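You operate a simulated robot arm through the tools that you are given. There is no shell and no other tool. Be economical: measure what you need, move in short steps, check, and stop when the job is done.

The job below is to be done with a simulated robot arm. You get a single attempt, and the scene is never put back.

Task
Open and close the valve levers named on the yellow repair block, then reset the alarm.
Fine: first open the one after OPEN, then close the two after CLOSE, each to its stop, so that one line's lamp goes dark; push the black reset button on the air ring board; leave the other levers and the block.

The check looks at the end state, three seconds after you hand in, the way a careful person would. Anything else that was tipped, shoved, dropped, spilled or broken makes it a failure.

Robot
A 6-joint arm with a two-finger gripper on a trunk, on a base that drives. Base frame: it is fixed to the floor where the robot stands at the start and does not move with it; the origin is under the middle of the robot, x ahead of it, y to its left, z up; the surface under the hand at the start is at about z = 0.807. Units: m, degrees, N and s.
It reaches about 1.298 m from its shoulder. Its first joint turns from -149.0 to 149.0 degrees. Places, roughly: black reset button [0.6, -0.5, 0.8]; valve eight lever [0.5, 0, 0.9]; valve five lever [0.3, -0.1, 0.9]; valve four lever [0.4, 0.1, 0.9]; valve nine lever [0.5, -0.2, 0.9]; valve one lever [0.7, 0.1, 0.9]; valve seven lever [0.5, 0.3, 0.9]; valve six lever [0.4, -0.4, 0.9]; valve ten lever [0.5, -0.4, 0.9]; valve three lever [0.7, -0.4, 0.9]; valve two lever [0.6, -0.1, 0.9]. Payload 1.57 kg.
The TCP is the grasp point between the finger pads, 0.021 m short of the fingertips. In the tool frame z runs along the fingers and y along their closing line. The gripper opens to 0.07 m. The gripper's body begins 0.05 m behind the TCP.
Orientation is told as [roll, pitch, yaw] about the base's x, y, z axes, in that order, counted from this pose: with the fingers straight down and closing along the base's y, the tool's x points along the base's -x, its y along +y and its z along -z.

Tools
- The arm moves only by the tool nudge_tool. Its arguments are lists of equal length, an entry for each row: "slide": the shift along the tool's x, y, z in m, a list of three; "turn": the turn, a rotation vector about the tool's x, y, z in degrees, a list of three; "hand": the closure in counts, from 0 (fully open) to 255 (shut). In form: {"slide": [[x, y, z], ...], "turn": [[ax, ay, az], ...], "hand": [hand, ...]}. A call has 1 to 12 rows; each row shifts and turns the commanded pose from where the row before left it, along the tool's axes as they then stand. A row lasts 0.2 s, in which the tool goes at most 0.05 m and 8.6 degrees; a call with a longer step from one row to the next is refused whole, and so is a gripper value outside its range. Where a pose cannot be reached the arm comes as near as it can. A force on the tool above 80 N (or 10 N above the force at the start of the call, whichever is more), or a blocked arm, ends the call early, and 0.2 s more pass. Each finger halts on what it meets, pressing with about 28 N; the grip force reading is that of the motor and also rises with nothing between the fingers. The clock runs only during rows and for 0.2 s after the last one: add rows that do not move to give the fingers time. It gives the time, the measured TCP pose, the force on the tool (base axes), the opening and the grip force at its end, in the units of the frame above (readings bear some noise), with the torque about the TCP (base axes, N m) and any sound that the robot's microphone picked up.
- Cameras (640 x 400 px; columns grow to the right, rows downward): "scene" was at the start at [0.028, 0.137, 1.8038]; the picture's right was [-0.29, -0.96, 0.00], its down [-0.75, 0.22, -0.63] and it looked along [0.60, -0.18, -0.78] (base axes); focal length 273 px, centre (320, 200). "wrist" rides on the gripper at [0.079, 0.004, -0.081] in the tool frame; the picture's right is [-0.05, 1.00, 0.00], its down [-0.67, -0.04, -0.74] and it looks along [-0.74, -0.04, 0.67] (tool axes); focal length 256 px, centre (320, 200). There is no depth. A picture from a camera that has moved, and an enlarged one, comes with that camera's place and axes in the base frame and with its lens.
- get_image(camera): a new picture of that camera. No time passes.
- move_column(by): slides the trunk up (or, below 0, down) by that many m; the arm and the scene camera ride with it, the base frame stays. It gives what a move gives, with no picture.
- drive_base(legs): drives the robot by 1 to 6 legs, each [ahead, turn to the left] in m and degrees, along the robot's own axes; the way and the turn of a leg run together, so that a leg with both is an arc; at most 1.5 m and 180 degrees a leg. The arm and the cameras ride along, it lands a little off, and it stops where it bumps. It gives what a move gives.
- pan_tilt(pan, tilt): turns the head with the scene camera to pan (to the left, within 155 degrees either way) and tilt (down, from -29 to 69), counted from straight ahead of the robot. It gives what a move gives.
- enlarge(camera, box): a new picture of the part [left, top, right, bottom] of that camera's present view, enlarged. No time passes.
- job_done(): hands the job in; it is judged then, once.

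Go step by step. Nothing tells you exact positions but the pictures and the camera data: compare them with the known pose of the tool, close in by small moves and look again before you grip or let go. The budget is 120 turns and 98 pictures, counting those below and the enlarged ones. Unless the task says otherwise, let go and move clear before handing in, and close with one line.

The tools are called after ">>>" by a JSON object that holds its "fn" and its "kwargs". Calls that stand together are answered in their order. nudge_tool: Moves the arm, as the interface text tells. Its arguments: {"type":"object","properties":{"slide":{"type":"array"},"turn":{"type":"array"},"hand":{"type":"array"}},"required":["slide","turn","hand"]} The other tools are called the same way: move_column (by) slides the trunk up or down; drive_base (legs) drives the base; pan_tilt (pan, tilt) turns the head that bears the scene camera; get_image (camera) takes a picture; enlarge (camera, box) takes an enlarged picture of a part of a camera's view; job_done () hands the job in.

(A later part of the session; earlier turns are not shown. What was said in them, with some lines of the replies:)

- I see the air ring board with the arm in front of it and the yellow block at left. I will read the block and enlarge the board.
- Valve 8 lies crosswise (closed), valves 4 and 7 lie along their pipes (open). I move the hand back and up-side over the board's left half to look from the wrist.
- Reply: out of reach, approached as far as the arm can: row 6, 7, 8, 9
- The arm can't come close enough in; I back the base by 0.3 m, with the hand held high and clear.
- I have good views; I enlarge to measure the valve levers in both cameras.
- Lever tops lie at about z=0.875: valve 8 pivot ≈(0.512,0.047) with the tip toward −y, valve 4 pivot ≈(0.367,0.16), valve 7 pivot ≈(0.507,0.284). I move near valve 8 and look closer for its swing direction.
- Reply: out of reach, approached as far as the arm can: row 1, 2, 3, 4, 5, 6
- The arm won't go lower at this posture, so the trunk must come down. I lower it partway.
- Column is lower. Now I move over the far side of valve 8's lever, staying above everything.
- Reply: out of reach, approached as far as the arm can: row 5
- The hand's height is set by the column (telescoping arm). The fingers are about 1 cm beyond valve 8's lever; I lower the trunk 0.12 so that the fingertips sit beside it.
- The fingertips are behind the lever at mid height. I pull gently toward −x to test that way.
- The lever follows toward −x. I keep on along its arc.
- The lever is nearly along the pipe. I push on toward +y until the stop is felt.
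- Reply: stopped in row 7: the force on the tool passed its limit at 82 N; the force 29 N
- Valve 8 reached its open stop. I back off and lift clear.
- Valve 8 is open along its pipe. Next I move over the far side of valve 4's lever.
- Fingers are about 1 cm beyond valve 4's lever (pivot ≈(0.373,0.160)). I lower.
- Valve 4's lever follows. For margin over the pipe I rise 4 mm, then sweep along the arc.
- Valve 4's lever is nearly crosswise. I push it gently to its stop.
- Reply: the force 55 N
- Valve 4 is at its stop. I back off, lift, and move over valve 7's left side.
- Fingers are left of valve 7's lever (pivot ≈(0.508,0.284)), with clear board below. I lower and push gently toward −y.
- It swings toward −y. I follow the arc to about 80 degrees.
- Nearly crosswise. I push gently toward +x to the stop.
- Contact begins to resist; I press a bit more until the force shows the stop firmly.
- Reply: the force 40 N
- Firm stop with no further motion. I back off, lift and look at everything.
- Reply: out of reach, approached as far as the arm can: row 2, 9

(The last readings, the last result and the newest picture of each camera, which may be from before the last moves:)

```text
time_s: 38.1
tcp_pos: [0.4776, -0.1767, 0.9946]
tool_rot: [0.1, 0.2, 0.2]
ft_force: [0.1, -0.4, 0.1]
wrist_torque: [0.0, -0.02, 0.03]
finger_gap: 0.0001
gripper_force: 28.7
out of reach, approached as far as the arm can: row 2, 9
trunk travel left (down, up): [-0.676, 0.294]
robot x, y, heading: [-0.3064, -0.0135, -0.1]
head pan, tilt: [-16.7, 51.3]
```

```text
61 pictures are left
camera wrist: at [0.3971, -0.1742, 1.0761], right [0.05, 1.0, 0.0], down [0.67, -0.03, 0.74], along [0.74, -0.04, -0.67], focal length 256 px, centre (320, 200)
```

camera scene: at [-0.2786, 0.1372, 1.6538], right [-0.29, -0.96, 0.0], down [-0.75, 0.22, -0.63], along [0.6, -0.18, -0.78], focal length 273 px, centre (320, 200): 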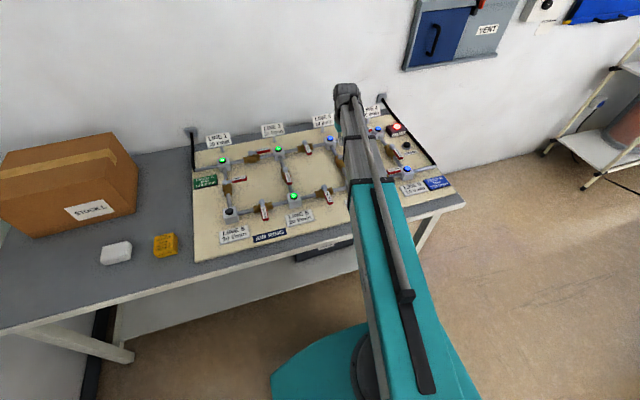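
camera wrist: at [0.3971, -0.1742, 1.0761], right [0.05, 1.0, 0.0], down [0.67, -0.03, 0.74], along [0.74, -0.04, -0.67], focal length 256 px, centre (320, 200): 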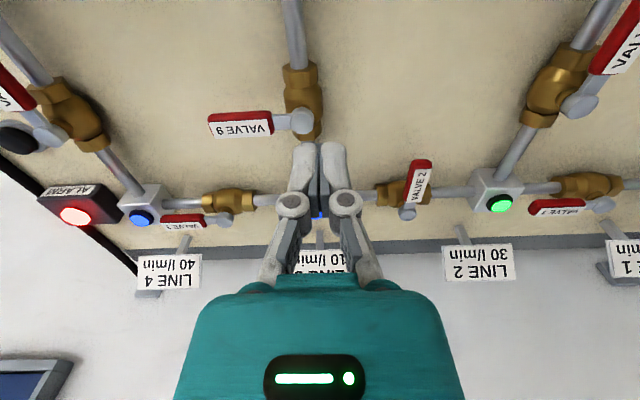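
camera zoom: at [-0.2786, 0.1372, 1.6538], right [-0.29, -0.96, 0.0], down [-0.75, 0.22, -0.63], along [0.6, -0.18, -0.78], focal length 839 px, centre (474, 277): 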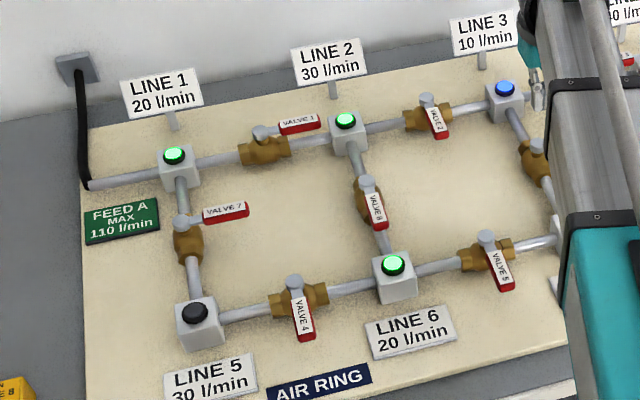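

Line 5's lamp is dark and the levers look right. Now to the reset button near (0.56,−0.52): I move toward it for a closer look.

>>> {"fn": "nudge_tool", "kwargs": {"slide": [[0.003, -0.045, 0], [0.003, -0.045, 0], [0.003, -0.045, 0], [0.003, -0.045, 0], [0.003, -0.045, 0], [0.003, -0.045, 0], [0.003, -0.045, 0]], "turn": [[0, 0, 0], [0, 0, 0], [0, 0, 0], [0, 0, 0], [0, 0, 0], [0, 0, 0], [0, 0, 0]], "hand": [255, 255, 255, 255, 255, 255, 255]}}

>>> {"fn": "get_image", "kwargs": {"camera": "wrist"}}

>>> {"fn": "enlarge", "kwargs": {"camera": "scene", "box": [340, 90, 470, 200]}}

```text
time_s: 39.7
tcp_pos: [0.4574, -0.4917, 0.9932]
tool_rot: [0.0, 0.0, 0.3]
ft_force: [0.6, -0.4, 1.0]
wrist_torque: [-0.03, 0.0, 0.06]
finger_gap: 0.0
gripper_force: 28.5
trunk travel left (down, up): [-0.676, 0.294]
robot x, y, heading: [-0.3083, -0.013, -0.0]
head pan, tilt: [-16.7, 51.3]
```

```text
60 pictures are left
camera wrist: at [0.3767, -0.4896, 1.076], right [0.05, 1.0, 0.0], down [0.67, -0.03, 0.74], along [0.74, -0.04, -0.67], focal length 256 px, centre (320, 200)
```

wrist: 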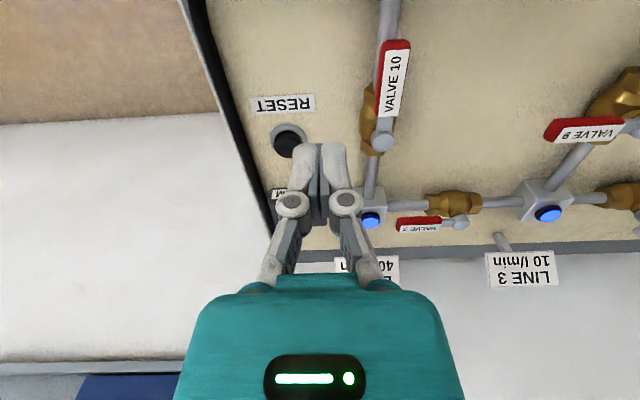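

```text
3.64 times, centred on (405, 145) of scene
camera zoom: at [-0.2785, 0.1371, 1.6538], right [-0.29, -0.96, 0.0], down [-0.75, 0.22, -0.63], along [0.6, -0.18, -0.78], focal length 992 px, centre (11, 400)
```

zoom: 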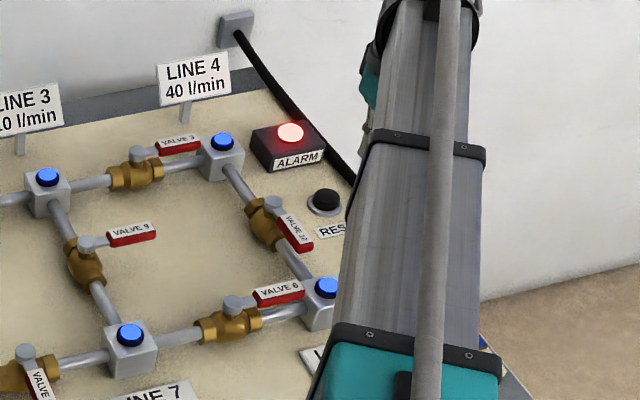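

Button estimated near (0.558,−0.54), top z≈0.83. I move above it and down partway.

>>> {"fn": "nudge_tool", "kwargs": {"slide": [[-0.033, -0.016, 0], [-0.033, -0.016, 0], [-0.033, -0.016, 0]], "turn": [[0, 0, 0], [0, 0, 0], [0, 0, 0]], "hand": [255, 255, 255]}}

>>> {"fn": "move_column", "kwargs": {"by": -0.09}}

>>> {"fn": "get_image", "kwargs": {"camera": "wrist"}}

>>> {"fn": "get_image", "kwargs": {"camera": "scene"}}

```text
time_s: 40.5
tcp_pos: [0.5573, -0.537, 0.9946]
tool_rot: [0.0, 0.2, 0.3]
ft_force: [-0.4, -0.3, 0.2]
wrist_torque: [0.01, 0.01, -0.02]
finger_gap: 0.0
gripper_force: 28.6
trunk travel left (down, up): [-0.676, 0.294]
robot x, y, heading: [-0.303, -0.018, 0.2]
head pan, tilt: [-16.7, 51.3]
```

```text
time_s: 41.8
tcp_pos: [0.5582, -0.5363, 0.9052]
tool_rot: [-0.1, 0.2, 0.1]
ft_force: [0.7, 0.1, 0.6]
wrist_torque: [-0.02, 0.02, 0.04]
finger_gap: 0.0
gripper_force: 28.1
trunk travel left (down, up): [-0.586, 0.384]
robot x, y, heading: [-0.3044, -0.0113, 0.0]
head pan, tilt: [-16.7, 51.3]
```

```text
58 pictures are left
camera wrist: at [0.4756, -0.5345, 0.9861], right [0.05, 1.0, 0.0], down [0.67, -0.03, 0.74], along [0.74, -0.04, -0.67], focal length 256 px, centre (320, 200)
```

wrist: 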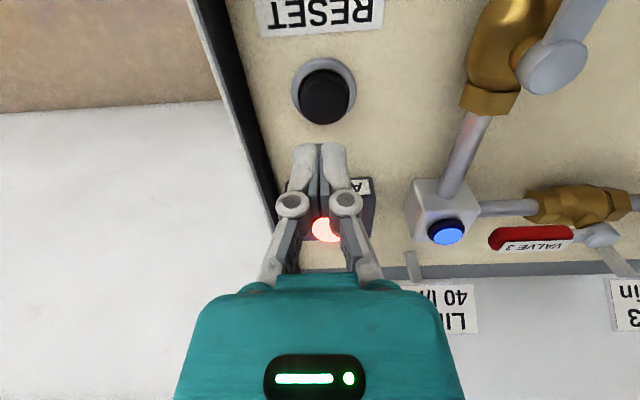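

```text
57 pictures are left
camera scene: at [-0.2787, 0.1372, 1.5638], right [-0.29, -0.96, 0.0], down [-0.75, 0.22, -0.63], along [0.6, -0.18, -0.78], focal length 273 px, centre (320, 200)
```

scene: 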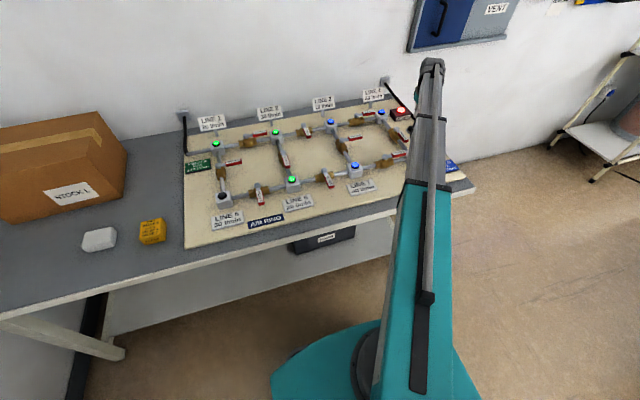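

The button centre is at about (0.549,−0.536). I shift 9 mm back and lower nearly to it.

>>> {"fn": "nudge_tool", "kwargs": {"slide": [[0.009, 0, 0]], "turn": [[0, 0, 0]], "hand": [255]}}

>>> {"fn": "move_column", "kwargs": {"by": -0.038}}

>>> {"fn": "get_image", "kwargs": {"camera": "wrist"}}

```text
time_s: 42.1
tcp_pos: [0.5478, -0.5378, 0.9049]
tool_rot: [0.0, 0.2, 0.4]
ft_force: [0.1, 0.0, 0.9]
wrist_torque: [0.01, -0.01, 0.01]
finger_gap: 0.0001
gripper_force: 28.3
trunk travel left (down, up): [-0.586, 0.384]
robot x, y, heading: [-0.3097, -0.012, -0.2]
head pan, tilt: [-16.7, 51.3]
```

```text
time_s: 43.0
tcp_pos: [0.5478, -0.5366, 0.8672]
tool_rot: [0.1, 0.1, 0.3]
ft_force: [0.1, 0.1, 0.5]
wrist_torque: [-0.01, -0.01, -0.01]
finger_gap: 0.0
gripper_force: 28.4
trunk travel left (down, up): [-0.548, 0.422]
robot x, y, heading: [-0.304, -0.0119, 0.2]
head pan, tilt: [-16.7, 51.3]
```

```text
56 pictures are left
camera wrist: at [0.4667, -0.5347, 0.9481], right [0.05, 1.0, 0.0], down [0.67, -0.03, 0.74], along [0.74, -0.04, -0.67], focal length 256 px, centre (320, 200)
```

wrist: 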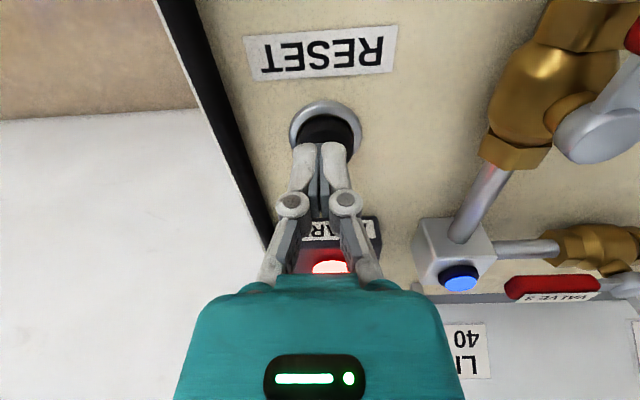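

The closed fingertips are right over the button. I press in small steps.

>>> {"fn": "move_column", "kwargs": {"by": -0.008}}

>>> {"fn": "move_column", "kwargs": {"by": -0.004}}

>>> {"fn": "get_image", "kwargs": {"camera": "wrist"}}

```text
time_s: 43.5
tcp_pos: [0.5483, -0.5377, 0.859]
tool_rot: [0.0, 0.1, 0.3]
ft_force: [0.6, -0.1, 0.2]
wrist_torque: [0.0, 0.02, 0.01]
finger_gap: 0.0
gripper_force: 28.7
trunk travel left (down, up): [-0.54, 0.43]
robot x, y, heading: [-0.305, -0.0102, 0.2]
head pan, tilt: [-16.7, 51.3]
```

```text
time_s: 44.1
tcp_pos: [0.5474, -0.537, 0.8533]
tool_rot: [0.0, 0.1, 0.4]
ft_force: [0.5, 0.2, -0.9]
wrist_torque: [0.0, -0.01, 0.03]
finger_gap: 0.0
gripper_force: 29.1
trunk travel left (down, up): [-0.536, 0.434]
robot x, y, heading: [-0.3037, -0.0114, -0.2]
head pan, tilt: [-16.7, 51.3]
```

```text
55 pictures are left
camera wrist: at [0.4667, -0.5347, 0.9361], right [0.05, 1.0, 0.0], down [0.67, -0.03, 0.74], along [0.74, -0.04, -0.67], focal length 256 px, centre (320, 200)
```

wrist: 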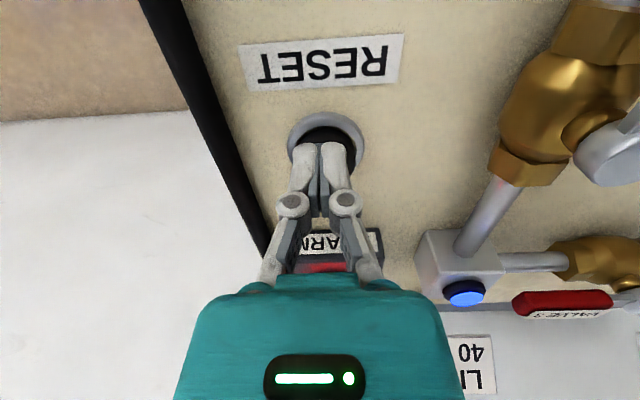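

Well centred, no contact yet; I go on in 3–4 mm steps.

>>> {"fn": "move_column", "kwargs": {"by": -0.004}}

>>> {"fn": "move_column", "kwargs": {"by": -0.003}}

>>> {"fn": "get_image", "kwargs": {"camera": "wrist"}}

```text
time_s: 44.6
tcp_pos: [0.5467, -0.5364, 0.8503]
tool_rot: [0.0, 0.0, 0.3]
ft_force: [0.3, 0.3, 2.4]
wrist_torque: [-0.02, 0.0, -0.02]
finger_gap: 0.0063
gripper_force: 28.6
trunk travel left (down, up): [-0.532, 0.438]
robot x, y, heading: [-0.3074, -0.0147, 0.5]
head pan, tilt: [-16.7, 51.3]
```

```text
time_s: 45.1
tcp_pos: [0.5481, -0.5358, 0.8472]
tool_rot: [0.0, 0.1, 0.3]
ft_force: [-0.2, -0.2, 2.2]
wrist_torque: [0.02, 0.01, -0.02]
finger_gap: 0.0063
gripper_force: 28.9
trunk travel left (down, up): [-0.529, 0.441]
robot x, y, heading: [-0.3081, -0.0124, 0.1]
head pan, tilt: [-16.7, 51.3]
```

```text
54 pictures are left
camera wrist: at [0.4667, -0.5346, 0.9292], right [0.05, 1.0, 0.0], down [0.67, -0.03, 0.74], along [0.74, -0.04, -0.67], focal length 256 px, centre (320, 200)
```

wrist: 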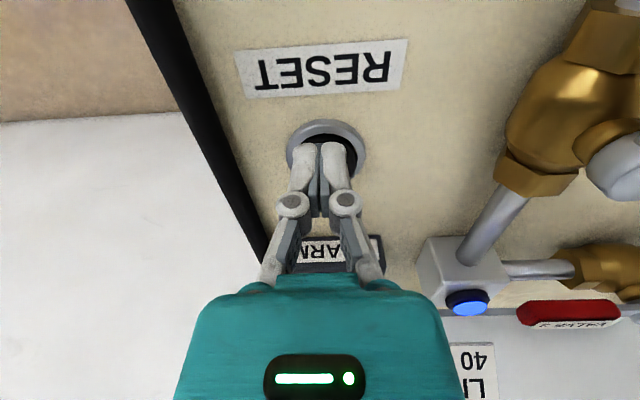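

Light contact (about 2 N). I press a bit further until it bottoms, watching the alarm lamp.

>>> {"fn": "move_column", "kwargs": {"by": -0.003}}

>>> {"fn": "enlarge", "kwargs": {"camera": "scene", "box": [360, 60, 480, 180]}}

```text
time_s: 45.6
tcp_pos: [0.5471, -0.5368, 0.8448]
tool_rot: [0.0, 0.0, 0.2]
ft_force: [2.7, -1.8, 8.3]
wrist_torque: [-0.05, -0.08, -0.01]
finger_gap: 0.0065
gripper_force: 29.0
trunk travel left (down, up): [-0.526, 0.444]
robot x, y, heading: [-0.3058, -0.0151, 0.1]
head pan, tilt: [-16.7, 51.3]
```

```text
3.33 times, centred on (420, 120) of scene
camera zoom: at [-0.2794, 0.1376, 1.5039], right [-0.29, -0.96, 0.0], down [-0.75, 0.22, -0.63], along [0.6, -0.18, -0.78], focal length 909 px, centre (-13, 467)
```

zoom: 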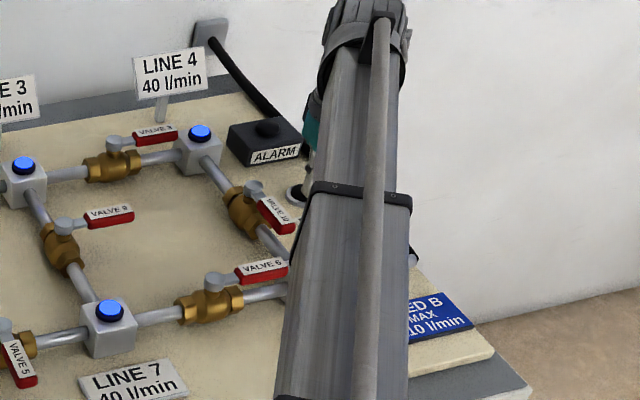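

The alarm lamp went dark. I lift clear and check the whole scene.

>>> {"fn": "move_column", "kwargs": {"by": 0.2}}

>>> {"fn": "get_image", "kwargs": {"camera": "scene"}}

>>> {"fn": "enlarge", "kwargs": {"camera": "scene", "box": [180, 110, 420, 260]}}

>>> {"fn": "get_image", "kwargs": {"camera": "wrist"}}

```text
time_s: 47.8
tcp_pos: [0.5482, -0.5382, 1.0447]
tool_rot: [0.0, 0.1, 0.3]
ft_force: [-0.6, -0.4, 0.4]
wrist_torque: [0.0, 0.02, 0.01]
finger_gap: 0.0
gripper_force: 29.1
trunk travel left (down, up): [-0.726, 0.244]
robot x, y, heading: [-0.3077, -0.0129, 0.1]
head pan, tilt: [-16.7, 51.3]
```

```text
52 pictures are left
camera scene: at [-0.2785, 0.1371, 1.7038], right [-0.29, -0.96, 0.0], down [-0.75, 0.22, -0.63], along [0.6, -0.18, -0.78], focal length 273 px, centre (320, 200)
```

scene: 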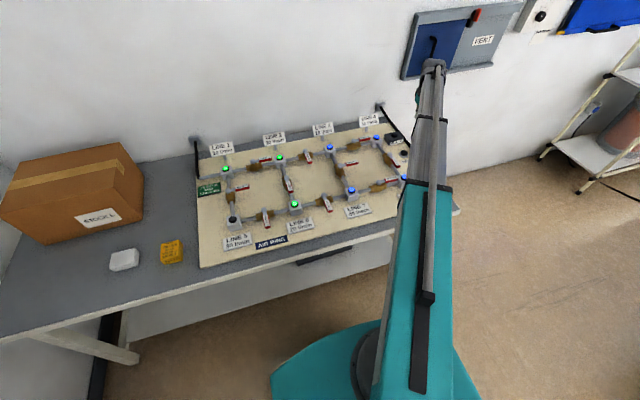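

```text
2.67 times, centred on (300, 185) of scene
camera zoom: at [-0.2785, 0.1371, 1.7038], right [-0.29, -0.96, 0.0], down [-0.75, 0.22, -0.63], along [0.6, -0.18, -0.78], focal length 727 px, centre (373, 240)
```

zoom: 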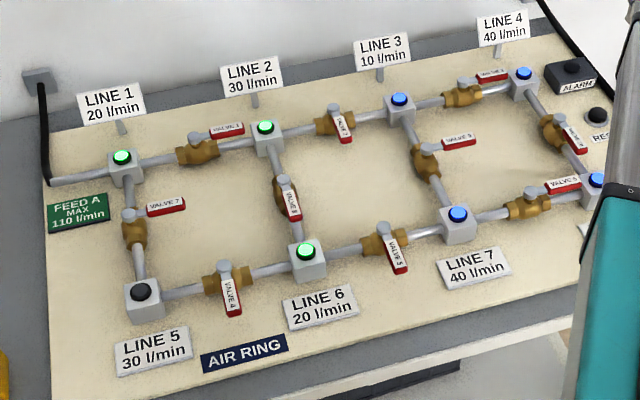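

```text
50 pictures are left
camera wrist: at [0.4669, -0.5347, 1.126], right [0.05, 1.0, 0.0], down [0.67, -0.03, 0.74], along [0.74, -0.04, -0.67], focal length 256 px, centre (320, 200)
```

wrist: 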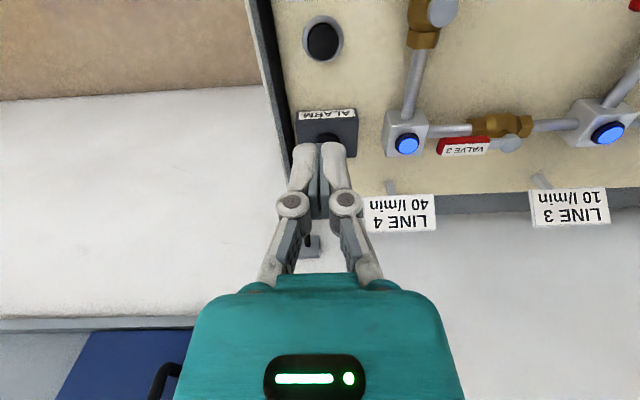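

Valve 8 is open, valves 4 and 7 are closed, only line 5's lamp is dark, the alarm is off and nothing else has moved. The hand is clear, so I hand in.

>>> {"fn": "job_done", "kwargs": {}}

```text
The job is handed in.
```

The job is handed in: valve 8 is open, valves 4 and 7 are closed to their stops, line 5's lamp is dark, and the alarm has been reset.
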